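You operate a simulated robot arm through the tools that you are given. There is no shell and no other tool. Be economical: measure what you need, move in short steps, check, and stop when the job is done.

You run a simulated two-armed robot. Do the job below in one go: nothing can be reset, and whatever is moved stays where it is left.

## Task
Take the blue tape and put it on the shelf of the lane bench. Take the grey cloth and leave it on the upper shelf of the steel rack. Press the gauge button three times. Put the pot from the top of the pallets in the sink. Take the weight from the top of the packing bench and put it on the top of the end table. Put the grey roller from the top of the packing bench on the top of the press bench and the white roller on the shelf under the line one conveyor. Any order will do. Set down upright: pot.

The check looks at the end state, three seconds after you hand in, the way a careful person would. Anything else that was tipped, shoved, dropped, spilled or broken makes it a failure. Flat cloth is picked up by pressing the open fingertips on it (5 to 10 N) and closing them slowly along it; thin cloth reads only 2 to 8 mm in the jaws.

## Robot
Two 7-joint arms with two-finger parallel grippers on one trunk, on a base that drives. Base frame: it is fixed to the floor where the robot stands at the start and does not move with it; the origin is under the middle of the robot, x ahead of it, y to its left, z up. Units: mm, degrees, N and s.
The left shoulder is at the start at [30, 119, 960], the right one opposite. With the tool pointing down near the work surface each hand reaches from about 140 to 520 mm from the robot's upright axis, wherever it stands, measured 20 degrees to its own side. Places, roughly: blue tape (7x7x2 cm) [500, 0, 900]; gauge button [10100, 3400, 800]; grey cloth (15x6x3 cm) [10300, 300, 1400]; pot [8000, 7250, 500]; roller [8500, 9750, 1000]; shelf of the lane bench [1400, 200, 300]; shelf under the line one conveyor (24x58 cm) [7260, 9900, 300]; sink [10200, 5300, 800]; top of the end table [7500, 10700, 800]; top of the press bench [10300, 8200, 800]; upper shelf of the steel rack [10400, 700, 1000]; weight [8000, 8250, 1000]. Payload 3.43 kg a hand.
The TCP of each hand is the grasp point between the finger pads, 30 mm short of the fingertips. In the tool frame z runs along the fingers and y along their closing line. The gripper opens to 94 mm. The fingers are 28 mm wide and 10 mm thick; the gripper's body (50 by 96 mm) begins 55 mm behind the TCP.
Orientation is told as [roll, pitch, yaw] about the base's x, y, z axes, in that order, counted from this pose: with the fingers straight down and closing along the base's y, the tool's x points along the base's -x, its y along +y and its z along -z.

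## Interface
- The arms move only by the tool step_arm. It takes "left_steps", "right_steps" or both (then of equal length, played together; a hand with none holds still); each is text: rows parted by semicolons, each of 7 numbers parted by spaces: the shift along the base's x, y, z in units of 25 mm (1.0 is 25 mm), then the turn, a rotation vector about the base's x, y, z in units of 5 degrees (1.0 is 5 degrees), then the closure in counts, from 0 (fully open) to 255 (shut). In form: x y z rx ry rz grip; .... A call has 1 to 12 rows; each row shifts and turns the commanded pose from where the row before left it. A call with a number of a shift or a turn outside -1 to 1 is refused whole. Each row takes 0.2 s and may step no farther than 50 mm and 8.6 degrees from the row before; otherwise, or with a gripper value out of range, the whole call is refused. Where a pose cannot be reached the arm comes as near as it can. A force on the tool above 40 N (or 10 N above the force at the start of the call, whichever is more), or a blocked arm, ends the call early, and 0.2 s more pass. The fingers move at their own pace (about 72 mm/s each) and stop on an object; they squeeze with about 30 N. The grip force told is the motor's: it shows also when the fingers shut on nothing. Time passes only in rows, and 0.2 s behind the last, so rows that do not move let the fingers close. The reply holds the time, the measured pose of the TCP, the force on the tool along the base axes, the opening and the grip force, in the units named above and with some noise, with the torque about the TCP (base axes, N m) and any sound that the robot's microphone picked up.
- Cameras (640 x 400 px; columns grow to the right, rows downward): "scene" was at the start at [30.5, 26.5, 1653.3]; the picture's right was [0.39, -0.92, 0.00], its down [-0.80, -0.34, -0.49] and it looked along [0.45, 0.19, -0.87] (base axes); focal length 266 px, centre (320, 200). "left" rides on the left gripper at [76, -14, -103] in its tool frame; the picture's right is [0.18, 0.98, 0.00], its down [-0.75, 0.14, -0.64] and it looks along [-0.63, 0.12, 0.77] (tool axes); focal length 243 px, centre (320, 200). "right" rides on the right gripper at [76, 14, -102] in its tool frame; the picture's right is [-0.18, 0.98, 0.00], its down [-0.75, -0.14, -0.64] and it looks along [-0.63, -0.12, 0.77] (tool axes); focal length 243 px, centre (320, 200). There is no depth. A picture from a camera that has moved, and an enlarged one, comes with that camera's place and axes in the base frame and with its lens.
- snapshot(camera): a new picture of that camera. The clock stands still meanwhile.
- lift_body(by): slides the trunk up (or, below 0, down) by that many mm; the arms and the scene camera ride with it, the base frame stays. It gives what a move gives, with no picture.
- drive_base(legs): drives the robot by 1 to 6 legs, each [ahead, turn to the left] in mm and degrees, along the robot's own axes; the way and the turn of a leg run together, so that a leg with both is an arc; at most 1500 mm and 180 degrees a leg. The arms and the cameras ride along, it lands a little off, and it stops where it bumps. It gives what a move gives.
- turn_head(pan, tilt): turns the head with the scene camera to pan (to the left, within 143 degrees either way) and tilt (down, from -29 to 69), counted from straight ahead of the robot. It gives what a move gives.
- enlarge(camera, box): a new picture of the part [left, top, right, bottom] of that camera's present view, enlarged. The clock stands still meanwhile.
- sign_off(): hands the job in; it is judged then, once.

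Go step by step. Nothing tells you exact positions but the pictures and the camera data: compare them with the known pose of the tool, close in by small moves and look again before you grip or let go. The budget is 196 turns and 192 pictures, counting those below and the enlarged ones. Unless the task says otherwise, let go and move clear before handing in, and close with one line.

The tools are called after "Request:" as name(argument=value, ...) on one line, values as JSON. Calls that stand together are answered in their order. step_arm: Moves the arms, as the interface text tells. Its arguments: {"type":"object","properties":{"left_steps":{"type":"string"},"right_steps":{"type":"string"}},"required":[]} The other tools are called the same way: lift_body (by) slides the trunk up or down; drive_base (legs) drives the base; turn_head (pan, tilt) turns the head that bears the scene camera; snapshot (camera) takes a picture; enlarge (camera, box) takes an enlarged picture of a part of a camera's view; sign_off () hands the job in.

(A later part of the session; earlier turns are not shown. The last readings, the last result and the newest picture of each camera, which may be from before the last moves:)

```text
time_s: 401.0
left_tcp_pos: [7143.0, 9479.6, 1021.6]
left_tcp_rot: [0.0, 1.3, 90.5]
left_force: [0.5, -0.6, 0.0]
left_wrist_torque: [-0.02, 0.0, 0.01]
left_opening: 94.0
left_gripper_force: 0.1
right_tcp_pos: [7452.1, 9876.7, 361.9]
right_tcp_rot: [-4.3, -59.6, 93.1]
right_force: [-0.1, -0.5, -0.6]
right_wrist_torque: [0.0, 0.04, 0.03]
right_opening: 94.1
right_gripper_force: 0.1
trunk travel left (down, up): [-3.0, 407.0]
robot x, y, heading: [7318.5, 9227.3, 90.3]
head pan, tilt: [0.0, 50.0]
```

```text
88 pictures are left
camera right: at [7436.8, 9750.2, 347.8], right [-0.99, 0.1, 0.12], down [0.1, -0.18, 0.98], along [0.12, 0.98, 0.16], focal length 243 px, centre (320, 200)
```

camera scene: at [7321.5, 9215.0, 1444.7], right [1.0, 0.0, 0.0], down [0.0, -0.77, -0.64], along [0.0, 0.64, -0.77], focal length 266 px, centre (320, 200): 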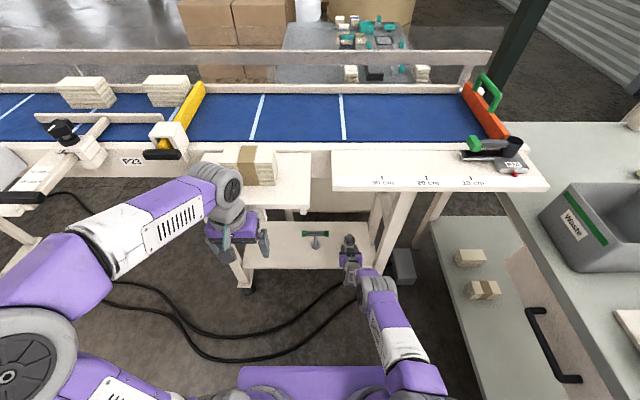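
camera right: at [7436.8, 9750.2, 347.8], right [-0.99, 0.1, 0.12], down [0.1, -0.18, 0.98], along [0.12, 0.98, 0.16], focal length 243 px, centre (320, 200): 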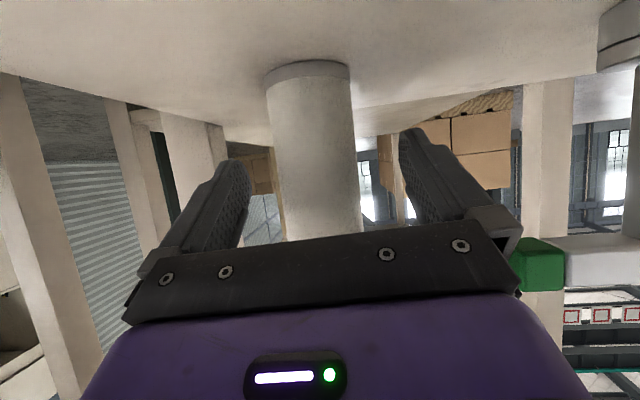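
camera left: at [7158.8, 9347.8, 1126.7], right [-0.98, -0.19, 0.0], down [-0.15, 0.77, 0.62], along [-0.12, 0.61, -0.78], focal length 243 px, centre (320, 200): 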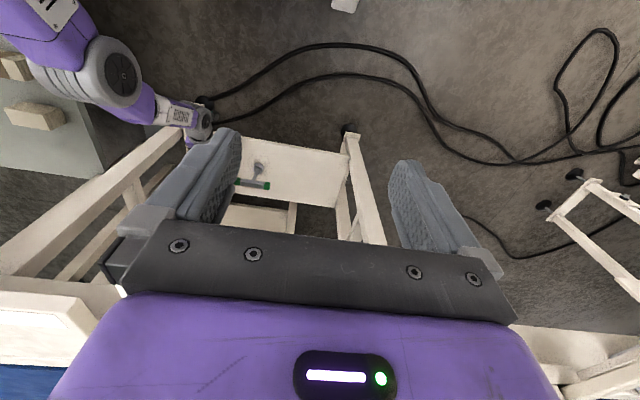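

It stands well. I back straight out, restore trunk height and the right hand's stow pose, then back up to the weight's level and face the bench.

Request:
drive_base(legs=[[-350, 0]])

Request:
snapshot(camera="scene")

Request:
lift_body(by=222)

Request:
step_arm(right_steps="0 -0.6 1 -1 0 0 0;0 -0.6 1 -1 0 0 0;0 -0.6 1 -1 0 0 0;0 -0.8 1 -1 0 0 0;0 -0.9 1 -1 0 0 0;0 -0.9 1 -1 0 0 0;0 -1 1 -1 0 0 0;0 -1 1 -1 0 0 0;0 -1 1 -1 0 0 0;0 -1 1 -1 0 0 0;0 -1 1 -1 0 0 0;0 -1 1 -1 0 0 0")

Request:
step_arm(right_steps="0 0 1 0 0 0 0;0 0 1 0 0 0 0;0 0 1 0 0 0 0;0 0 1 0 0 0 0;0 0 1 0 0 0 0;0 0 1 0 0 0 0;0 0 1 0 0 0 0")

```text
time_s: 403.2
left_tcp_pos: [7144.2, 9134.3, 1023.2]
left_tcp_rot: [-0.2, 1.2, 90.4]
left_force: [0.3, -0.1, 0.4]
left_wrist_torque: [0.0, 0.04, 0.03]
left_opening: 93.8
left_gripper_force: 0.1
right_tcp_pos: [7454.6, 9532.1, 362.5]
right_tcp_rot: [-4.3, -59.7, 93.1]
right_force: [0.8, 0.3, -0.4]
right_wrist_torque: [0.02, 0.0, 0.02]
right_opening: 94.2
right_gripper_force: 0.0
trunk travel left (down, up): [-3.0, 407.0]
robot x, y, heading: [7323.9, 8883.9, 90.2]
head pan, tilt: [0.0, 50.0]
```

```text
87 pictures are left
camera scene: at [7322.5, 8930.4, 1444.7], right [1.0, 0.0, 0.0], down [0.0, -0.77, -0.64], along [0.0, 0.64, -0.77], focal length 266 px, centre (320, 200)
```

scene: 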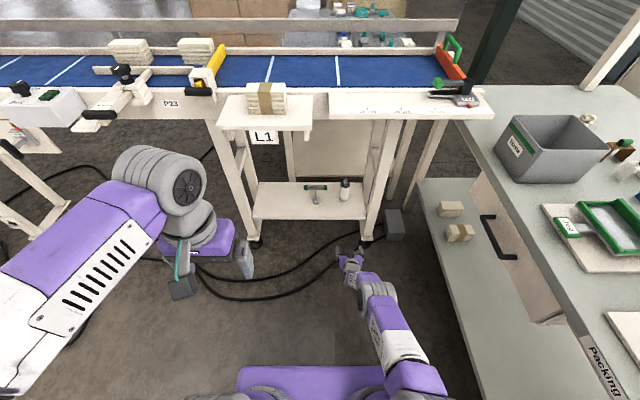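

```text
time_s: 405.6
left_tcp_pos: [7144.5, 9134.3, 1244.3]
left_tcp_rot: [-0.1, 1.4, 90.4]
left_force: [0.1, 0.6, -0.8]
left_wrist_torque: [0.02, 0.01, 0.01]
left_opening: 93.9
left_gripper_force: 0.1
right_tcp_pos: [7455.1, 9531.7, 585.3]
right_tcp_rot: [-4.3, -59.7, 93.0]
right_force: [0.2, 1.1, -0.1]
right_wrist_torque: [0.0, -0.05, 0.0]
right_opening: 94.0
right_gripper_force: 0.1
trunk travel left (down, up): [-225.0, 185.0]
robot x, y, heading: [7322.2, 8884.4, 90.1]
head pan, tilt: [0.0, 50.0]
```

```text
time_s: 408.2
left_tcp_pos: [7143.1, 9134.2, 1245.3]
left_tcp_rot: [-0.1, 1.3, 90.4]
left_force: [0.2, 0.3, 0.5]
left_wrist_torque: [0.02, 0.0, 0.03]
left_opening: 94.0
left_gripper_force: 0.1
right_tcp_pos: [7456.6, 9270.3, 884.4]
right_tcp_rot: [-1.8, 0.3, 91.5]
right_force: [0.0, -1.2, 0.1]
right_wrist_torque: [-0.01, -0.03, -0.01]
right_opening: 94.0
right_gripper_force: 0.1
trunk travel left (down, up): [-225.0, 185.0]
robot x, y, heading: [7323.9, 8884.0, 90.3]
head pan, tilt: [0.0, 50.0]
```

```text
time_s: 409.8
left_tcp_pos: [7145.3, 9134.4, 1244.0]
left_tcp_rot: [-0.1, 1.2, 90.4]
left_force: [0.4, 0.5, -0.2]
left_wrist_torque: [0.01, 0.01, -0.01]
left_opening: 94.2
left_gripper_force: 0.2
right_tcp_pos: [7454.7, 9270.5, 1060.9]
right_tcp_rot: [-1.7, 0.3, 91.5]
right_force: [0.9, -0.5, -0.6]
right_wrist_torque: [-0.03, -0.02, -0.02]
right_opening: 94.2
right_gripper_force: 0.1
trunk travel left (down, up): [-225.0, 185.0]
robot x, y, heading: [7321.9, 8885.3, 90.2]
head pan, tilt: [0.0, 50.0]
```

The white roller is upright on the shelf and the stack is in place. I raise the trunk for clearance, back up to the weight and turn to face the bench.

Request:
lift_body(by=180)

Request:
drive_base(legs=[[-680, 0], [0, -90]])

Request:
turn_head(pan=0, tilt=50)

Request:
snapshot(camera="scene")

```text
time_s: 411.8
left_tcp_pos: [7144.3, 9135.2, 1424.9]
left_tcp_rot: [0.0, 1.3, 90.4]
left_force: [-0.8, 0.0, 0.9]
left_wrist_torque: [0.0, -0.01, 0.02]
left_opening: 93.9
left_gripper_force: 0.0
right_tcp_pos: [7453.4, 9270.5, 1242.0]
right_tcp_rot: [-1.8, 0.4, 91.4]
right_force: [-0.6, -1.1, 0.1]
right_wrist_torque: [0.0, -0.03, 0.02]
right_opening: 94.0
right_gripper_force: 0.1
trunk travel left (down, up): [-405.0, 5.0]
robot x, y, heading: [7323.7, 8884.6, 89.9]
head pan, tilt: [0.0, 50.0]
```

```text
time_s: 419.4
left_tcp_pos: [7579.8, 8378.8, 1424.7]
left_tcp_rot: [0.0, 1.4, -0.7]
left_force: [0.2, 1.1, -0.6]
left_wrist_torque: [0.01, 0.02, 0.01]
left_opening: 94.0
left_gripper_force: 0.1
right_tcp_pos: [7709.3, 8065.7, 1240.0]
right_tcp_rot: [-1.7, 0.2, 0.4]
right_force: [1.0, -0.5, 0.0]
right_wrist_torque: [0.0, 0.0, -0.02]
right_opening: 94.1
right_gripper_force: 0.0
trunk travel left (down, up): [-405.0, 5.0]
robot x, y, heading: [7323.2, 8205.9, -0.9]
head pan, tilt: [0.0, 50.0]
```

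```text
time_s: 420.0
left_tcp_pos: [7579.6, 8379.7, 1424.6]
left_tcp_rot: [-0.1, 1.2, -0.7]
left_force: [0.2, 0.1, 0.6]
left_wrist_torque: [-0.04, 0.01, -0.02]
left_opening: 93.8
left_gripper_force: 0.1
right_tcp_pos: [7710.1, 8067.3, 1240.8]
right_tcp_rot: [-1.7, 0.3, 0.4]
right_force: [-0.3, -0.3, -0.6]
right_wrist_torque: [-0.01, 0.0, 0.01]
right_opening: 94.0
right_gripper_force: 0.0
trunk travel left (down, up): [-405.0, 5.0]
robot x, y, heading: [7323.7, 8204.9, -0.9]
head pan, tilt: [0.0, 50.0]
```

```text
86 pictures are left
camera scene: at [7371.3, 8205.8, 1846.6], right [-0.02, -1.0, 0.0], down [-0.77, 0.01, -0.64], along [0.64, -0.01, -0.77], focal length 266 px, centre (320, 200)
```

scene: 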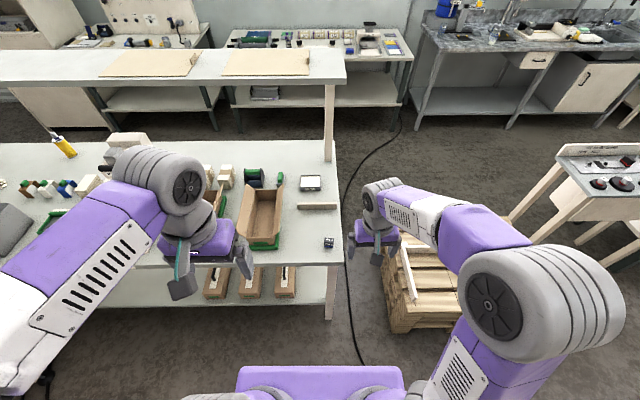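

The weight sits at about [7943, 8157]. I drive closer, lower the trunk and bring the right hand above it.

Request:
drive_base(legs=[[0, 0.9], [160, 0]])

Request:
step_arm(right_steps="0.8 0.9 0 0 0 0 0;0.8 0.9 0 0 0 0 0;0.5 0.9 0 0 0 0 0;0 0.6 0 0 0 0 0")

Request:
lift_body(by=-180)

Request:
snapshot(camera="right")

Request:
snapshot(camera="scene")

```text
time_s: 421.7
left_tcp_pos: [7734.7, 8384.3, 1424.5]
left_tcp_rot: [0.0, 1.3, 0.3]
left_force: [-0.3, -0.2, 0.0]
left_wrist_torque: [-0.03, 0.0, -0.02]
left_opening: 93.9
left_gripper_force: 0.1
right_tcp_pos: [7870.1, 8074.1, 1242.7]
right_tcp_rot: [-1.7, 0.2, 1.4]
right_force: [-0.3, 1.0, -0.8]
right_wrist_torque: [0.01, 0.0, 0.01]
right_opening: 94.0
right_gripper_force: 0.0
trunk travel left (down, up): [-405.0, 5.0]
robot x, y, heading: [7483.7, 8206.4, 0.1]
head pan, tilt: [0.0, 50.0]
```

```text
time_s: 422.7
left_tcp_pos: [7734.9, 8384.4, 1424.9]
left_tcp_rot: [-0.1, 1.2, 0.3]
left_force: [0.0, -1.1, 0.8]
left_wrist_torque: [0.0, -0.04, -0.02]
left_opening: 94.0
left_gripper_force: 0.0
right_tcp_pos: [7923.5, 8158.2, 1241.1]
right_tcp_rot: [-1.7, 0.3, 1.5]
right_force: [0.6, -0.5, -0.4]
right_wrist_torque: [-0.02, 0.01, -0.01]
right_opening: 94.0
right_gripper_force: 0.0
trunk travel left (down, up): [-405.0, 5.0]
robot x, y, heading: [7484.6, 8206.2, 0.1]
head pan, tilt: [0.0, 50.0]
```

```text
time_s: 424.7
left_tcp_pos: [7733.6, 8384.0, 1245.0]
left_tcp_rot: [-0.1, 1.2, 0.4]
left_force: [0.5, 0.1, 0.1]
left_wrist_torque: [-0.01, 0.01, -0.02]
left_opening: 94.0
left_gripper_force: 0.0
right_tcp_pos: [7922.6, 8157.6, 1061.1]
right_tcp_rot: [-1.7, 0.1, 1.5]
right_force: [0.0, -0.5, -0.5]
right_wrist_torque: [0.0, -0.01, 0.0]
right_opening: 94.2
right_gripper_force: 0.0
trunk travel left (down, up): [-225.0, 185.0]
robot x, y, heading: [7483.6, 8206.0, -0.0]
head pan, tilt: [0.0, 50.0]
```

```text
85 pictures are left
camera right: at [7847.3, 8172.5, 1163.1], right [0.16, 0.99, -0.03], down [0.76, -0.1, 0.64], along [0.63, -0.12, -0.77], focal length 243 px, centre (320, 200)
```

right: 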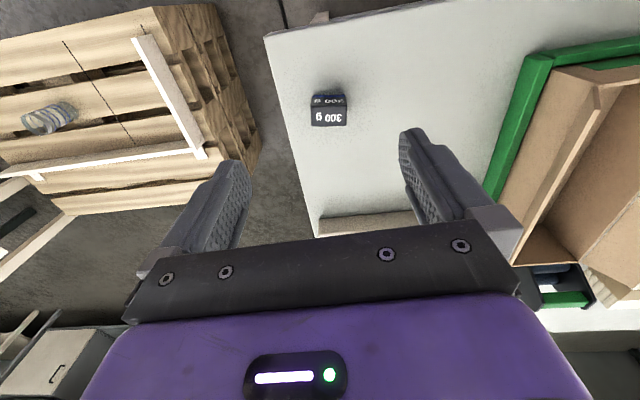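

```text
84 pictures are left
camera scene: at [7529.9, 8206.8, 1666.8], right [0.0, -1.0, 0.0], down [-0.77, 0.0, -0.64], along [0.64, 0.0, -0.77], focal length 266 px, centre (320, 200)
```

scene: 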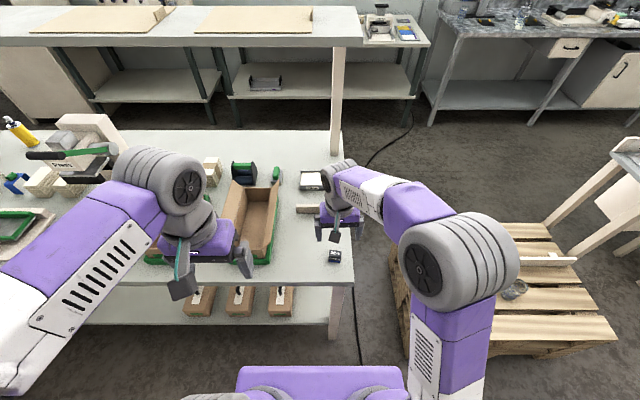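

Request:
step_arm(right_steps="0.5 0.1 -1 0 0 0 0;0.4 0 -1 0 0 0 0;0 0 -1 0 0 0 0;0 0 -1 0 0 0 0;0 0 -1 0 0 0 0;0 0 -0.8 0 0 0 0;0 0 -0.4 0 0 0 0")

Request:
snapshot(camera="right")

```text
time_s: 426.3
left_tcp_pos: [7736.0, 8382.7, 1244.8]
left_tcp_rot: [-0.1, 1.3, 0.3]
left_force: [-0.2, 0.5, 0.3]
left_wrist_torque: [0.01, -0.02, -0.02]
left_opening: 94.1
left_gripper_force: 0.0
right_tcp_pos: [7947.5, 8158.4, 907.7]
right_tcp_rot: [-1.7, 0.2, 1.5]
right_force: [0.1, 1.0, -0.8]
right_wrist_torque: [-0.04, -0.01, 0.0]
right_opening: 94.1
right_gripper_force: 0.0
trunk travel left (down, up): [-225.0, 185.0]
robot x, y, heading: [7483.5, 8204.6, 0.1]
head pan, tilt: [0.0, 50.0]
```

```text
83 pictures are left
camera right: at [7870.4, 8175.3, 1008.9], right [0.16, 0.99, -0.03], down [0.76, -0.1, 0.64], along [0.63, -0.12, -0.77], focal length 243 px, centre (320, 200)
```

right: 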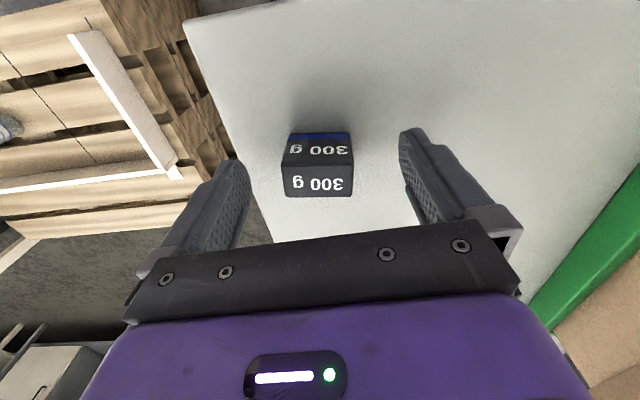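

Request:
step_arm(right_steps="0 0.05 -0.3 0 0 0 0;0 0 0 0 0 0 120;0 0 0 0 0 0 200;0 0 0 0 0 0 255;0 0 0 0 0 0 255;0 0 0.4 0 0 0 255;0 0 1 0 0 0 255;0 0 1 0 0 0 255;0 0 1 0 0 0 255;0 0 1 0 0 0 255")

Request:
snapshot(camera="right")

```text
time_s: 428.5
left_tcp_pos: [7735.6, 8382.8, 1244.6]
left_tcp_rot: [-0.2, 1.3, 0.2]
left_force: [-0.1, 0.2, 0.0]
left_wrist_torque: [-0.01, 0.0, -0.02]
left_opening: 94.0
left_gripper_force: 0.0
right_tcp_pos: [7947.1, 8160.4, 1008.8]
right_tcp_rot: [-1.7, 0.2, 1.5]
right_force: [0.0, 0.2, -2.6]
right_wrist_torque: [-0.02, -0.03, 0.01]
right_opening: 44.1
right_gripper_force: 30.3
trunk travel left (down, up): [-225.0, 185.0]
robot x, y, heading: [7480.4, 8205.6, -0.1]
head pan, tilt: [0.0, 50.0]
```

```text
82 pictures are left
camera right: at [7870.0, 8176.5, 1111.3], right [0.16, 0.99, -0.03], down [0.76, -0.1, 0.64], along [0.63, -0.12, -0.77], focal length 243 px, centre (320, 200)
```

right: 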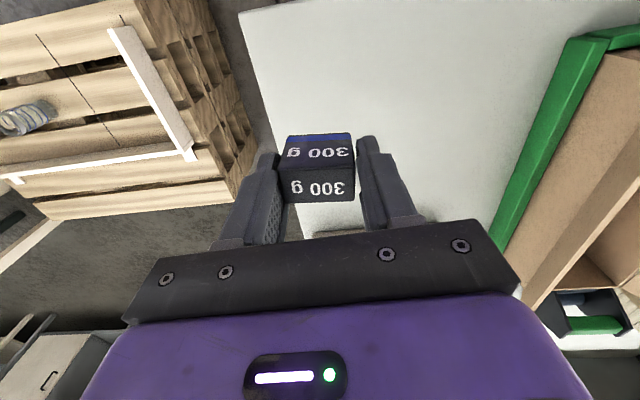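

The weight is held. I raise the trunk, tuck the right hand, and move down to the pallets.

Request:
lift_body(by=180)

Request:
drive_base(legs=[[-90, 0]])

Request:
step_arm(right_steps="-1 0 0.5 0 0 0 255;-1 0 0.5 0 0 0 255;-1 0 0.5 0 0 0 255;-1 0 0.5 0 0 0 255")

Request:
drive_base(legs=[[0, -90], [870, 0], [0, 90]])

Request:
snapshot(camera="scene")

```text
time_s: 430.5
left_tcp_pos: [7735.2, 8383.4, 1424.7]
left_tcp_rot: [-0.2, 1.3, 0.2]
left_force: [-0.4, 0.1, 0.2]
left_wrist_torque: [-0.03, -0.01, 0.04]
left_opening: 94.4
left_gripper_force: 0.1
right_tcp_pos: [7946.7, 8160.2, 1188.6]
right_tcp_rot: [-1.8, 0.3, 1.6]
right_force: [-0.4, 0.5, -3.0]
right_wrist_torque: [0.01, -0.04, -0.02]
right_opening: 44.2
right_gripper_force: 29.9
trunk travel left (down, up): [-405.0, 5.0]
robot x, y, heading: [7483.8, 8206.4, -0.2]
head pan, tilt: [0.0, 50.0]
```

```text
time_s: 431.6
left_tcp_pos: [7646.3, 8384.6, 1423.8]
left_tcp_rot: [-0.2, 1.4, 0.4]
left_force: [-0.7, -0.1, -1.4]
left_wrist_torque: [0.03, -0.03, -0.01]
left_opening: 94.3
left_gripper_force: 0.1
right_tcp_pos: [7857.8, 8161.3, 1190.0]
right_tcp_rot: [-1.7, 0.4, 1.6]
right_force: [-0.2, 0.8, -3.7]
right_wrist_torque: [-0.02, 0.02, -0.03]
right_opening: 44.3
right_gripper_force: 30.2
trunk travel left (down, up): [-405.0, 5.0]
robot x, y, heading: [7396.8, 8204.3, 0.1]
head pan, tilt: [0.0, 50.0]
```

```text
time_s: 432.6
left_tcp_pos: [7645.0, 8383.6, 1423.7]
left_tcp_rot: [-0.2, 1.3, 0.4]
left_force: [0.5, -0.4, -0.1]
left_wrist_torque: [-0.02, -0.03, 0.03]
left_opening: 94.2
left_gripper_force: 0.1
right_tcp_pos: [7756.8, 8161.4, 1239.4]
right_tcp_rot: [-1.7, 0.1, 1.6]
right_force: [0.1, -0.4, -3.0]
right_wrist_torque: [0.04, -0.02, -0.01]
right_opening: 44.1
right_gripper_force: 30.1
trunk travel left (down, up): [-405.0, 5.0]
robot x, y, heading: [7392.7, 8203.7, 0.2]
head pan, tilt: [0.0, 50.0]
```

```text
time_s: 444.7
left_tcp_pos: [7669.0, 7527.8, 1424.4]
left_tcp_rot: [-0.1, 1.3, 0.7]
left_force: [0.7, -0.6, 0.0]
left_wrist_torque: [0.02, 0.0, 0.01]
left_opening: 94.2
left_gripper_force: 0.0
right_tcp_pos: [7782.0, 7306.4, 1238.2]
right_tcp_rot: [-1.7, 0.3, 1.8]
right_force: [0.0, 0.2, -2.4]
right_wrist_torque: [0.01, 0.02, -0.02]
right_opening: 44.3
right_gripper_force: 29.7
trunk travel left (down, up): [-405.0, 5.0]
robot x, y, heading: [7413.9, 7348.9, 0.4]
head pan, tilt: [0.0, 50.0]
```

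```text
81 pictures are left
camera scene: at [7465.0, 7349.4, 1846.6], right [0.01, -1.0, 0.0], down [-0.77, -0.01, -0.64], along [0.64, 0.01, -0.77], focal length 266 px, centre (320, 200)
```

scene: 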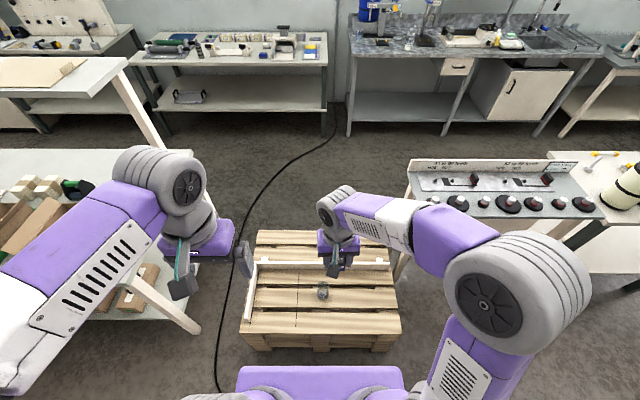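

The pot stands at about [7973, 7350], pallet top z≈400. I move the right hand aside, lower the trunk fully and bring the left hand over the pot.

Request:
step_arm(right_steps="0 -1 0 0 0 0 255;0 -1 0 0 0 0 255;0 -1 0 0 0 0 255;0 -1 0 0 0 0 255;0 -1 0 0 0 0 255;0 -1 0 0 0 0 255;0 -1 0 0 0 0 255;0 -1 0 0 0 0 255", left_steps="1 -0.9 0 0 -0.5 0 0;1 -0.9 0 0 -0.5 0 0;1 -0.9 0 0 -0.5 0 0;1 -0.9 0 0 -0.5 0 0;1 -0.9 0 0 -1 0 0;1 -0.9 0 0 -1 0 0;1 -0.9 0 0 -1 0 0;0.5 -0.9 0 0 -1 0 0")

Request:
lift_body(by=-400)

Request:
snapshot(camera="left")

Request:
snapshot(camera="scene")

```text
time_s: 446.5
left_tcp_pos: [7856.3, 7343.5, 1424.5]
left_tcp_rot: [-0.4, -28.7, 0.7]
left_force: [0.2, -0.5, -0.3]
left_wrist_torque: [0.0, -0.03, 0.01]
left_opening: 93.8
left_gripper_force: 0.0
right_tcp_pos: [7782.5, 7105.2, 1240.0]
right_tcp_rot: [-1.7, 0.3, 1.8]
right_force: [-1.2, -0.5, -2.8]
right_wrist_torque: [0.02, 0.02, 0.0]
right_opening: 44.5
right_gripper_force: 30.0
trunk travel left (down, up): [-405.0, 5.0]
robot x, y, heading: [7414.7, 7345.9, 0.2]
head pan, tilt: [0.0, 50.0]
```

```text
time_s: 450.4
left_tcp_pos: [7857.5, 7346.1, 1026.6]
left_tcp_rot: [-0.5, -28.6, 0.7]
left_force: [0.2, -0.9, -0.4]
left_wrist_torque: [-0.03, 0.03, 0.03]
left_opening: 93.8
left_gripper_force: 0.0
right_tcp_pos: [7782.2, 7106.5, 839.5]
right_tcp_rot: [-1.7, 0.3, 1.9]
right_force: [-0.4, 0.5, -2.9]
right_wrist_torque: [-0.01, 0.04, 0.01]
right_opening: 44.0
right_gripper_force: 30.2
trunk travel left (down, up): [-5.0, 405.0]
robot x, y, heading: [7417.3, 7352.4, 0.5]
head pan, tilt: [0.0, 50.0]
```

```text
80 pictures are left
camera left: at [7741.5, 7332.2, 1078.5], right [-0.17, 0.98, -0.1], down [0.35, 0.15, 0.92], along [0.92, 0.12, -0.37], focal length 243 px, centre (320, 200)
```

left: 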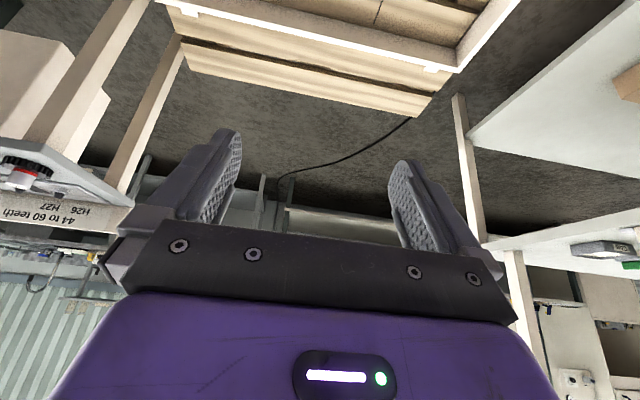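

```text
79 pictures are left
camera scene: at [7464.9, 7349.3, 1446.7], right [0.01, -1.0, 0.0], down [-0.77, -0.01, -0.64], along [0.64, 0.01, -0.77], focal length 266 px, centre (320, 200)
```

scene: 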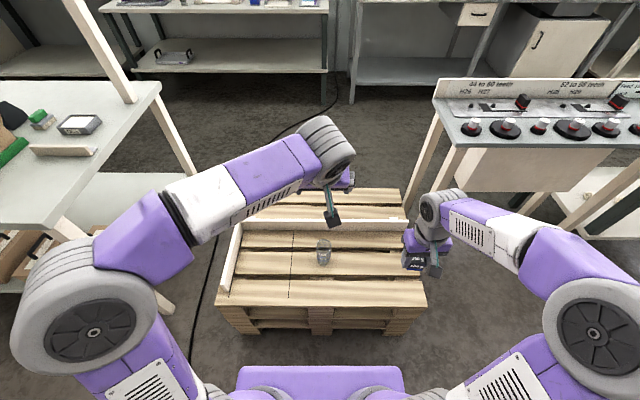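

Request:
enlarge(camera="scene", box=[283, 220, 363, 280])

```text
6.67 times, centred on (323, 250) of scene
camera zoom: at [7464.9, 7349.3, 1446.7], right [0.01, -1.0, 0.0], down [-0.77, -0.01, -0.64], along [0.64, 0.01, -0.77], focal length 1770 px, centre (300, -133)
```

zoom: 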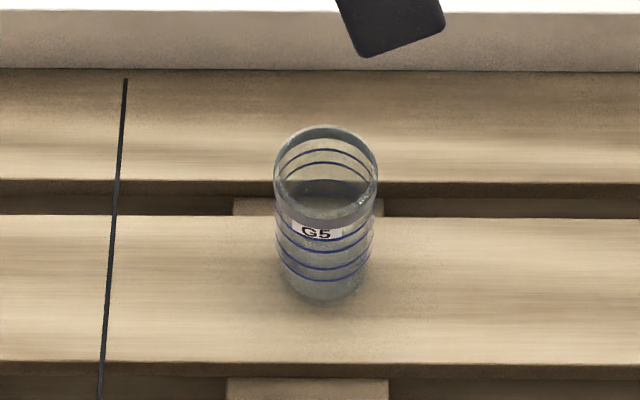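

Pot: centre ≈ [7985, 7340], base z≈425, rim z≈547, about 60 mm across. I come in from straight above.

Request:
step_arm(left_steps="0.5 0 -1 0 0 0 0;0.5 0 -1 0 0 0 0;0.5 0 -1 0 0 0 0;0.5 0 -1 0 0 0 0;0.5 0 -1 0 0 0 0;0.5 0 -1 0 0 0 0;0.5 -0.1 -1 0 0 0 0;0.5 -0.1 -1 0 0 0 0;0.5 0 -1 0 0 0 0;0.5 0 -1 0 0 0 0;0 0 -1 0 0 0 0;0 0 -1 0 0 0 0")

Request:
snapshot(camera="left")

Request:
snapshot(camera="scene")

```text
time_s: 453.0
left_tcp_pos: [7982.6, 7341.5, 723.1]
left_tcp_rot: [-0.5, -28.6, 0.9]
left_force: [-0.4, 0.4, 0.4]
left_wrist_torque: [-0.01, -0.03, 0.04]
left_opening: 94.0
left_gripper_force: 0.0
right_tcp_pos: [7783.3, 7106.8, 839.9]
right_tcp_rot: [-1.8, 0.3, 1.8]
right_force: [0.1, -0.6, -3.6]
right_wrist_torque: [0.03, -0.02, 0.03]
right_opening: 44.3
right_gripper_force: 30.2
trunk travel left (down, up): [-5.0, 405.0]
robot x, y, heading: [7416.6, 7350.2, 0.5]
head pan, tilt: [0.0, 50.0]
```

```text
77 pictures are left
camera left: at [7866.3, 7327.8, 776.7], right [-0.17, 0.98, -0.1], down [0.35, 0.15, 0.92], along [0.92, 0.12, -0.37], focal length 243 px, centre (320, 200)
```

left: 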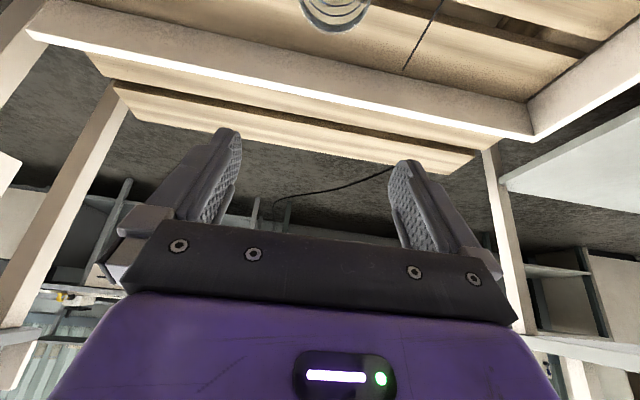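

```text
76 pictures are left
camera scene: at [7465.0, 7349.1, 1446.6], right [0.01, -1.0, 0.0], down [-0.77, -0.01, -0.64], along [0.64, 0.01, -0.77], focal length 266 px, centre (320, 200)
```

scene: 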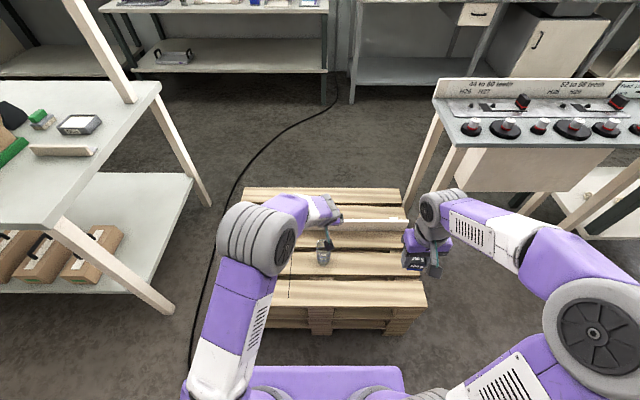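

Request:
step_arm(left_steps="0.1 0.05 -1 0 0 0 0;0 0 -1 0 0 0 0;0 0 -1 0 0 0 0;0 0 -1 0 0 0 0;0 0 -1 0 0 0 0")

Request:
snapshot(camera="left")

Request:
enlarge(camera="scene", box=[263, 180, 383, 280])

```text
time_s: 454.2
left_tcp_pos: [7983.3, 7341.1, 599.5]
left_tcp_rot: [-0.6, -28.7, 0.9]
left_force: [-0.3, 0.6, -0.9]
left_wrist_torque: [-0.02, 0.01, -0.01]
left_opening: 94.2
left_gripper_force: 0.1
right_tcp_pos: [7782.4, 7106.7, 840.3]
right_tcp_rot: [-1.7, 0.3, 1.8]
right_force: [0.0, 0.6, -3.1]
right_wrist_torque: [-0.02, 0.03, -0.02]
right_opening: 44.2
right_gripper_force: 30.0
trunk travel left (down, up): [-5.0, 405.0]
robot x, y, heading: [7418.6, 7352.0, 0.3]
head pan, tilt: [0.0, 50.0]
```

```text
75 pictures are left
camera left: at [7868.5, 7328.0, 652.9], right [-0.17, 0.98, -0.1], down [0.35, 0.15, 0.92], along [0.92, 0.12, -0.37], focal length 243 px, centre (320, 200)
```

left: 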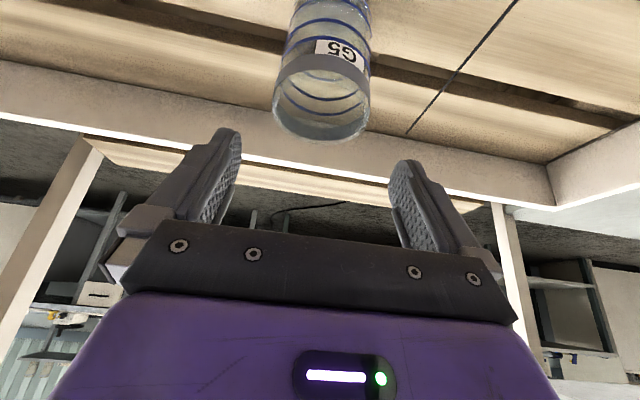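

```text
4.00 times, centred on (323, 230) of scene
camera zoom: at [7465.1, 7349.2, 1446.6], right [0.01, -1.0, 0.0], down [-0.77, -0.01, -0.64], along [0.64, 0.01, -0.77], focal length 1062 px, centre (308, 80)
```

zoom: 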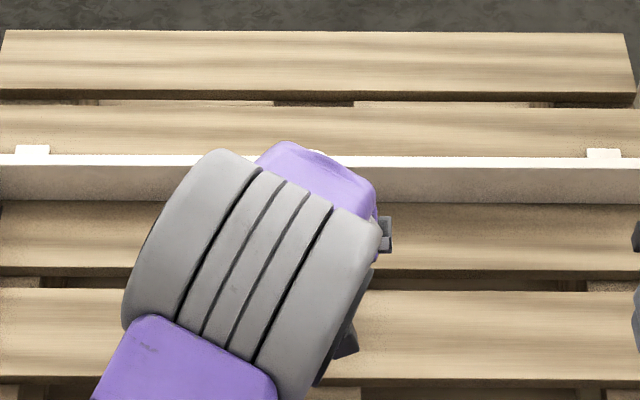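

Request:
step_arm(left_steps="0 -0.15 -1 0 0 0 0;0 0 -1 0 0 0 0;0 0 -1 0 0 0 0;0 0 -0.4 0 0 0 0")

Request:
snapshot(camera="left")

```text
time_s: 455.2
left_tcp_pos: [7985.8, 7337.9, 515.4]
left_tcp_rot: [-0.6, -28.7, 0.8]
left_force: [0.0, -0.8, -0.3]
left_wrist_torque: [0.05, 0.01, -0.01]
left_opening: 94.0
left_gripper_force: 0.0
right_tcp_pos: [7782.1, 7107.7, 838.3]
right_tcp_rot: [-1.7, 0.3, 1.8]
right_force: [0.6, -0.3, -2.4]
right_wrist_torque: [0.04, -0.03, 0.0]
right_opening: 44.1
right_gripper_force: 29.6
trunk travel left (down, up): [-5.0, 405.0]
robot x, y, heading: [7418.3, 7345.3, 0.3]
head pan, tilt: [0.0, 50.0]
```

```text
73 pictures are left
camera left: at [7869.2, 7325.0, 567.9], right [-0.17, 0.98, -0.1], down [0.35, 0.15, 0.92], along [0.92, 0.12, -0.37], focal length 243 px, centre (320, 200)
```

left: 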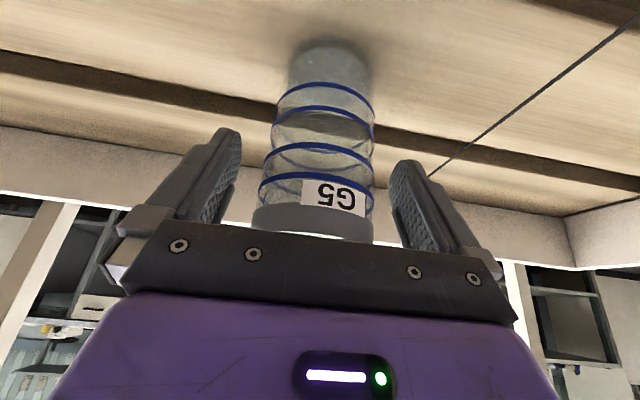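

The jar is between the fingers. I close and lift slightly.

Request:
step_arm(left_steps="0 0 0 0 0 0 60;0 0 0 0 0 0 110;0 0 0 0 0 0 160;0 0 0 0 0 0 255;0 0 0 0 0 0 255;0 0 0.4 0 0 0 255;0 0 0.8 0 0 0 255;0 0 1 0 0 0 255")

Request:
snapshot(camera="left")

```text
time_s: 457.0
left_tcp_pos: [7982.6, 7338.5, 571.9]
left_tcp_rot: [-0.5, -28.6, 0.8]
left_force: [-0.4, 0.1, -1.0]
left_wrist_torque: [-0.03, 0.03, -0.01]
left_opening: 60.4
left_gripper_force: 30.0
right_tcp_pos: [7782.7, 7106.6, 839.6]
right_tcp_rot: [-1.7, 0.3, 1.7]
right_force: [0.2, 0.1, -3.2]
right_wrist_torque: [0.0, 0.01, 0.01]
right_opening: 44.2
right_gripper_force: 30.4
trunk travel left (down, up): [-5.0, 405.0]
robot x, y, heading: [7419.1, 7347.8, 0.5]
head pan, tilt: [0.0, 50.0]
```

```text
72 pictures are left
camera left: at [7867.9, 7323.9, 623.7], right [-0.17, 0.98, -0.1], down [0.35, 0.15, 0.92], along [0.92, 0.12, -0.37], focal length 243 px, centre (320, 200)
```

left: 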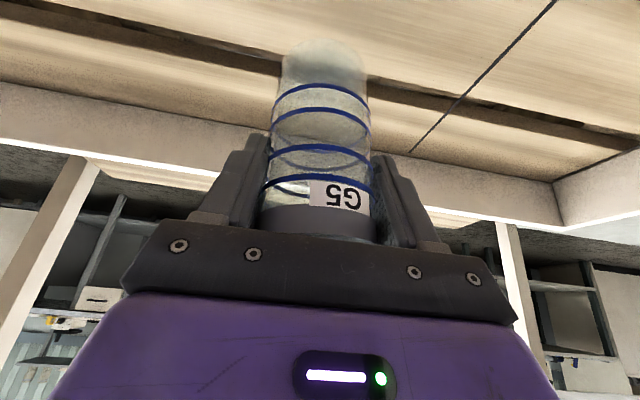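

The jar is held at 60 mm, upright. I raise the trunk, gather both hands in, and take the south loop to the sink.

Request:
lift_body(by=400)

Request:
step_arm(left_steps="-0.8 0.8 0.5 0 0 0 255;-0.8 0.8 0.5 0 0 0 255;-0.8 0.8 0.5 0 0 0 255;-0.8 0.8 0.5 0 0 0 255;-0.8 0.8 0.5 0 0 0 255;-0.8 0.8 0.5 0 0 0 255;-0.8 0.8 0.5 0 0 0 255", right_steps="0 0.6 0 0 0 0 255;0 0.6 0 0 0 0 255;0 0.6 0 0 0 0 255;0 0.6 0 0 0 0 255;0 0.6 0 0 0 0 255;0 0.6 0 0 0 0 255;0 0.6 0 0 0 0 255")

Request:
drive_base(legs=[[0, -91], [1500, 0], [1450, 0], [0, 90], [1500, 0], [300, 0]])

Request:
snapshot(camera="left")

Request:
snapshot(camera="scene")

```text
time_s: 460.8
left_tcp_pos: [7984.3, 7338.4, 969.7]
left_tcp_rot: [-0.5, -28.5, 0.8]
left_force: [-0.2, 0.2, -1.3]
left_wrist_torque: [-0.01, 0.01, 0.01]
left_opening: 59.7
left_gripper_force: 30.1
right_tcp_pos: [7782.8, 7106.7, 1239.2]
right_tcp_rot: [-1.7, 0.3, 1.8]
right_force: [0.1, 0.1, -2.6]
right_wrist_torque: [-0.02, 0.0, 0.0]
right_opening: 44.5
right_gripper_force: 29.3
trunk travel left (down, up): [-405.0, 5.0]
robot x, y, heading: [7414.4, 7349.7, 0.4]
head pan, tilt: [0.0, 50.0]
```

```text
time_s: 462.4
left_tcp_pos: [7842.2, 7477.4, 1058.5]
left_tcp_rot: [-0.5, -28.7, 0.8]
left_force: [0.4, 0.3, -1.6]
left_wrist_torque: [-0.02, -0.05, -0.02]
left_opening: 59.8
left_gripper_force: 30.2
right_tcp_pos: [7781.2, 7212.4, 1239.0]
right_tcp_rot: [-1.7, 0.3, 1.8]
right_force: [-0.2, -0.3, -2.7]
right_wrist_torque: [0.01, 0.02, -0.01]
right_opening: 44.2
right_gripper_force: 29.5
trunk travel left (down, up): [-405.0, 5.0]
robot x, y, heading: [7421.1, 7349.3, 0.5]
head pan, tilt: [0.0, 50.0]
```

```text
time_s: 493.1
left_tcp_pos: [9701.0, 4659.9, 1057.3]
left_tcp_rot: [-0.4, -28.6, 4.7]
left_force: [-0.6, -1.2, -1.5]
left_wrist_torque: [-0.02, 0.0, 0.0]
left_opening: 59.2
left_gripper_force: 30.3
right_tcp_pos: [9657.2, 4391.0, 1238.2]
right_tcp_rot: [-1.6, 0.4, 5.9]
right_force: [0.0, 0.0, -3.6]
right_wrist_torque: [-0.01, 0.02, 0.02]
right_opening: 44.0
right_gripper_force: 30.9
trunk travel left (down, up): [-405.0, 5.0]
robot x, y, heading: [9288.2, 4501.9, 4.4]
head pan, tilt: [0.0, 50.0]
```

```text
71 pictures are left
camera left: at [9586.7, 4638.1, 1111.1], right [-0.24, 0.97, -0.1], down [0.34, 0.18, 0.92], along [0.91, 0.19, -0.37], focal length 243 px, centre (320, 200)
```

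left: 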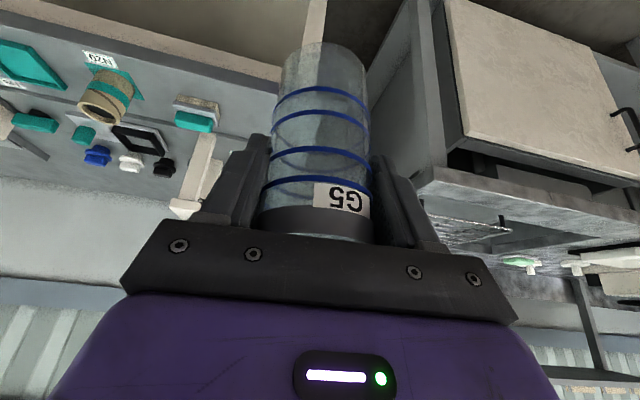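

```text
70 pictures are left
camera scene: at [9331.8, 4506.6, 1846.6], right [0.08, -1.0, 0.0], down [-0.76, -0.06, -0.64], along [0.64, 0.05, -0.77], focal length 266 px, centre (320, 200)
```

scene: 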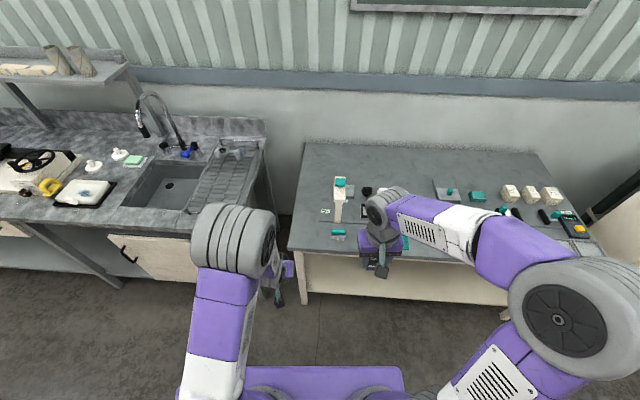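

The sink basin spans about x 10015–10340, y 5150–5480. I move up to y≈5230 and face it.

Request:
drive_base(legs=[[0, 86], [730, 0], [0, -90], [230, 0]])

Request:
snapshot(camera="scene")

```text
time_s: 505.9
left_tcp_pos: [9940.3, 5339.1, 1057.8]
left_tcp_rot: [-0.5, -28.6, -1.5]
left_force: [0.7, -0.2, -2.1]
left_wrist_torque: [0.02, 0.0, 0.04]
left_opening: 59.0
left_gripper_force: 29.7
right_tcp_pos: [9867.9, 5075.9, 1238.3]
right_tcp_rot: [-1.8, 0.4, -0.3]
right_force: [-0.2, 0.5, -3.2]
right_wrist_torque: [0.0, 0.0, -0.01]
right_opening: 44.3
right_gripper_force: 29.6
trunk travel left (down, up): [-405.0, 5.0]
robot x, y, heading: [9509.1, 5231.6, -1.6]
head pan, tilt: [0.0, 50.0]
```

```text
69 pictures are left
camera scene: at [9557.8, 5226.3, 1846.7], right [-0.03, -1.0, 0.0], down [-0.77, 0.02, -0.64], along [0.64, -0.02, -0.77], focal length 266 px, centre (320, 200)
```

scene: 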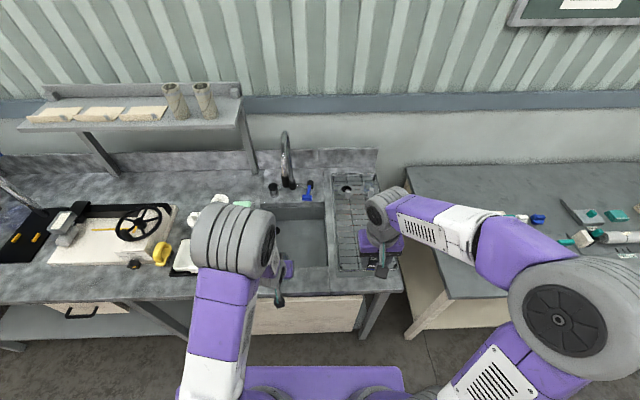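

Request:
enlarge(camera="scene", box=[200, 110, 400, 290])

Request:
turn_head(pan=10, tilt=30)

Request:
snapshot(camera="scene")

```text
2.22 times, centred on (300, 200) of scene
camera zoom: at [9557.8, 5226.3, 1846.7], right [-0.03, -1.0, 0.0], down [-0.77, 0.02, -0.64], along [0.64, -0.02, -0.77], focal length 590 px, centre (364, 200)
```

zoom: 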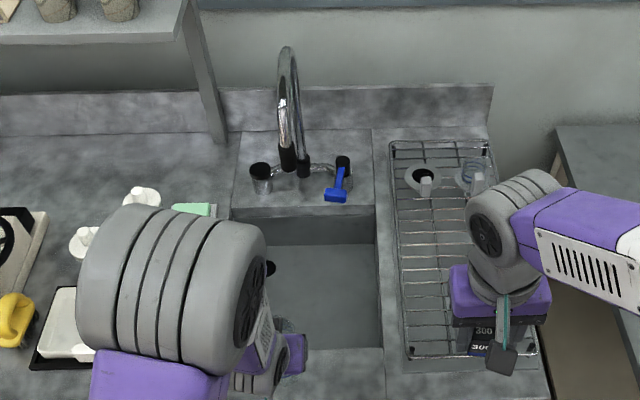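

```text
time_s: 506.8
left_tcp_pos: [9941.3, 5339.2, 1058.6]
left_tcp_rot: [-0.5, -28.6, -1.5]
left_force: [0.2, 0.5, -1.2]
left_wrist_torque: [0.0, -0.01, -0.02]
left_opening: 59.2
left_gripper_force: 29.7
right_tcp_pos: [9869.0, 5075.6, 1239.4]
right_tcp_rot: [-1.7, 0.3, -0.3]
right_force: [0.0, -0.5, -3.4]
right_wrist_torque: [0.0, -0.02, 0.01]
right_opening: 44.4
right_gripper_force: 31.0
trunk travel left (down, up): [-405.0, 5.0]
robot x, y, heading: [9509.2, 5226.0, -1.8]
head pan, tilt: [10.0, 30.0]
```

```text
67 pictures are left
camera scene: at [9570.3, 5241.5, 1876.1], right [0.14, -0.99, 0.0], down [-0.5, -0.07, -0.87], along [0.86, 0.12, -0.5], focal length 266 px, centre (320, 200)
```

scene: 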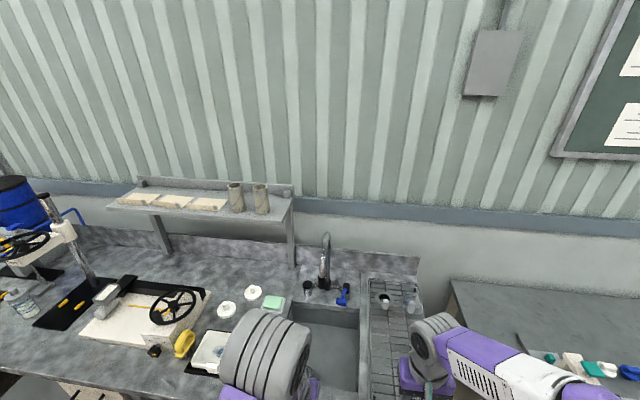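

The basin floor is about z 760 (x 10016–10325, y 5172–5477), and the faucet tip hangs at about [10200, 5328, 1160]. I square up, come 40 mm closer, and bring the jar over the basin at x≈10140.

Request:
drive_base(legs=[[0, 1.7], [40, 0]])

Request:
step_arm(left_steps="1 -0.2 0 0 0 0 255;1 -0.2 0 0 0 0 255;1 -0.2 0 0 0 0 255;1 -0.2 0 0 0 0 255;1 -0.2 -0.3 0 0 0 255;1 -0.1 -0.5 0 0 0 255;0.4 0 -0.5 0 0 0 255")

Request:
turn_head(pan=0, tilt=45)

Request:
snapshot(camera="scene")

Request:
snapshot(camera="left")

Request:
snapshot(camera="right")

```text
time_s: 508.0
left_tcp_pos: [9975.8, 5352.6, 1058.3]
left_tcp_rot: [-0.4, -28.7, 0.2]
left_force: [-0.6, 0.6, -1.9]
left_wrist_torque: [0.07, 0.03, 0.02]
left_opening: 59.1
left_gripper_force: 30.4
right_tcp_pos: [9911.9, 5086.7, 1239.8]
right_tcp_rot: [-1.7, 0.2, 1.3]
right_force: [-0.6, 0.0, -2.2]
right_wrist_torque: [0.01, -0.01, 0.0]
right_opening: 44.2
right_gripper_force: 30.2
trunk travel left (down, up): [-405.0, 5.0]
robot x, y, heading: [9549.5, 5224.8, -0.2]
head pan, tilt: [10.0, 30.0]
```

```text
time_s: 509.6
left_tcp_pos: [10136.9, 5324.2, 1025.7]
left_tcp_rot: [-0.5, -28.6, 0.3]
left_force: [0.0, -0.2, -1.4]
left_wrist_torque: [0.01, 0.02, -0.02]
left_opening: 59.1
left_gripper_force: 30.9
right_tcp_pos: [9912.3, 5087.4, 1239.0]
right_tcp_rot: [-1.7, 0.3, 1.3]
right_force: [-0.9, -0.1, -2.8]
right_wrist_torque: [-0.01, 0.0, -0.03]
right_opening: 44.1
right_gripper_force: 29.9
trunk travel left (down, up): [-405.0, 5.0]
robot x, y, heading: [9552.1, 5226.1, 0.1]
head pan, tilt: [10.0, 30.0]
```

```text
time_s: 510.4
left_tcp_pos: [10136.3, 5324.2, 1026.7]
left_tcp_rot: [-0.5, -28.5, 0.1]
left_force: [-0.6, -0.5, -0.9]
left_wrist_torque: [-0.01, 0.01, 0.02]
left_opening: 59.5
left_gripper_force: 30.2
right_tcp_pos: [9913.5, 5086.2, 1240.2]
right_tcp_rot: [-1.8, 0.3, 1.3]
right_force: [0.2, -0.9, -1.7]
right_wrist_torque: [-0.03, -0.02, 0.01]
right_opening: 44.4
right_gripper_force: 30.0
trunk travel left (down, up): [-405.0, 5.0]
robot x, y, heading: [9550.5, 5229.4, -0.2]
head pan, tilt: [0.0, 45.0]
```

```text
66 pictures are left
camera scene: at [9601.6, 5227.6, 1853.6], right [0.0, -1.0, 0.0], down [-0.71, 0.0, -0.71], along [0.71, 0.0, -0.71], focal length 266 px, centre (320, 200)
```

scene: 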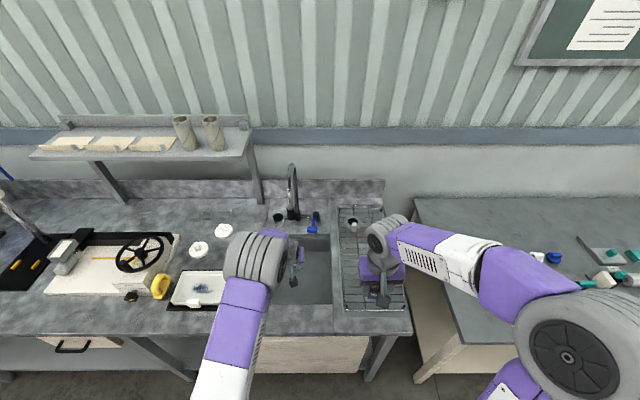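

```text
65 pictures are left
camera left: at [10021.1, 5312.1, 1079.4], right [-0.16, 0.98, -0.1], down [0.35, 0.15, 0.92], along [0.92, 0.12, -0.37], focal length 243 px, centre (320, 200)
```

left: 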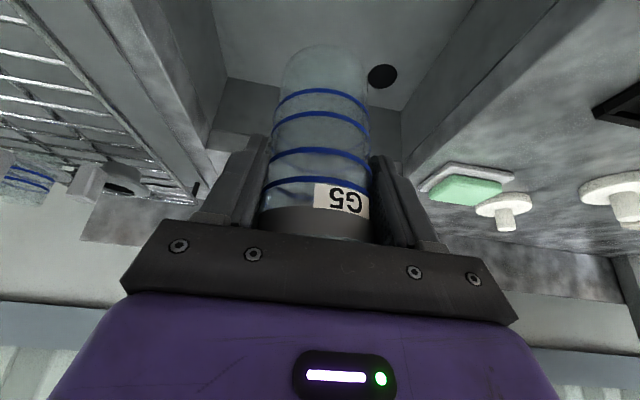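

```text
64 pictures are left
camera right: at [9836.1, 5103.2, 1340.7], right [0.16, 0.99, -0.03], down [0.76, -0.1, 0.64], along [0.63, -0.13, -0.77], focal length 243 px, centre (320, 200)
```

right: 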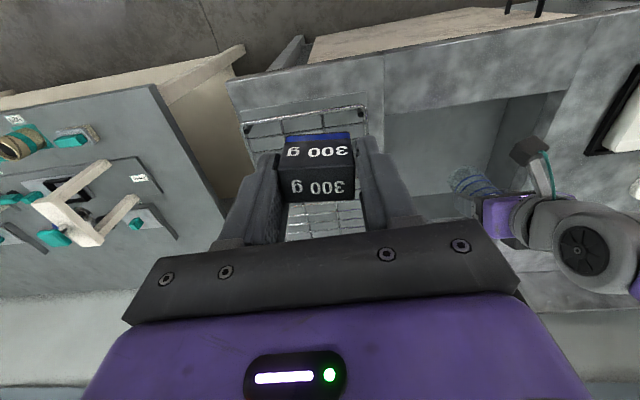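

Request:
step_arm(left_steps="0 0 -1 0 0 0 255;0 0 -1 0 0 0 255;0 0 -1 0 0 0 255;0 0 -1 0 0 0 255;0 0 -0.8 0 0 0 255")

Request:
snapshot(camera="left")

```text
time_s: 511.6
left_tcp_pos: [10136.9, 5324.9, 905.4]
left_tcp_rot: [-0.5, -28.6, 0.3]
left_force: [0.5, -0.2, -0.7]
left_wrist_torque: [0.01, 0.01, 0.01]
left_opening: 59.3
left_gripper_force: 30.1
right_tcp_pos: [9912.7, 5086.5, 1239.2]
right_tcp_rot: [-1.7, 0.3, 1.2]
right_force: [0.3, -0.7, -2.8]
right_wrist_torque: [-0.01, 0.02, -0.01]
right_opening: 44.2
right_gripper_force: 30.4
trunk travel left (down, up): [-405.0, 5.0]
robot x, y, heading: [9551.2, 5228.4, -0.2]
head pan, tilt: [0.0, 45.0]
```

```text
63 pictures are left
camera left: at [10022.4, 5312.8, 959.0], right [-0.16, 0.98, -0.1], down [0.35, 0.15, 0.92], along [0.92, 0.12, -0.37], focal length 243 px, centre (320, 200)
```

left: 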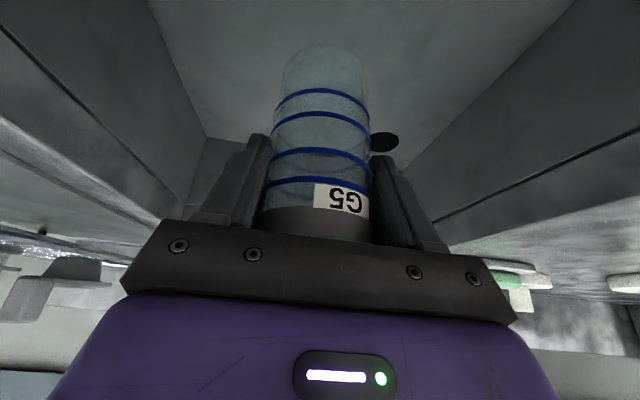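

Request:
step_arm(left_steps="0 0 -0.7 0 0 0 255;0 0 -0.3 0 0 0 255;0 0 -0.2 0 0 0 255;0 0 -0.2 0 0 0 255")

Request:
snapshot(camera="left")

```text
time_s: 512.6
left_tcp_pos: [10135.7, 5323.3, 870.2]
left_tcp_rot: [-0.5, -28.6, 0.2]
left_force: [0.3, -0.1, -2.0]
left_wrist_torque: [0.03, 0.0, -0.01]
left_opening: 59.3
left_gripper_force: 29.8
right_tcp_pos: [9912.5, 5086.7, 1239.4]
right_tcp_rot: [-1.6, 0.4, 1.4]
right_force: [0.1, -0.7, -2.1]
right_wrist_torque: [-0.04, -0.01, -0.04]
right_opening: 44.3
right_gripper_force: 29.7
trunk travel left (down, up): [-405.0, 5.0]
robot x, y, heading: [9552.1, 5227.0, -0.2]
head pan, tilt: [0.0, 45.0]
```

```text
62 pictures are left
camera left: at [10021.5, 5311.2, 923.2], right [-0.16, 0.98, -0.1], down [0.35, 0.15, 0.92], along [0.92, 0.11, -0.37], focal length 243 px, centre (320, 200)
```

left: 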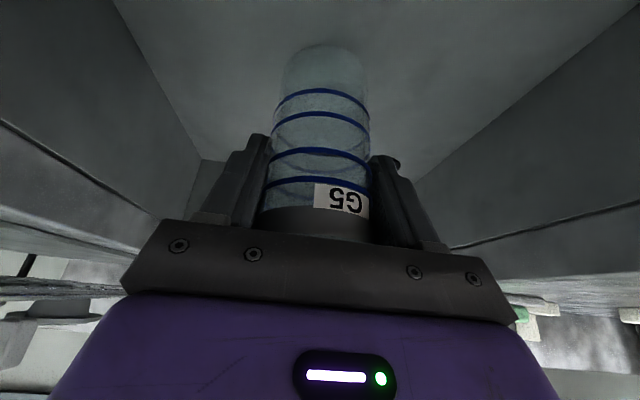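

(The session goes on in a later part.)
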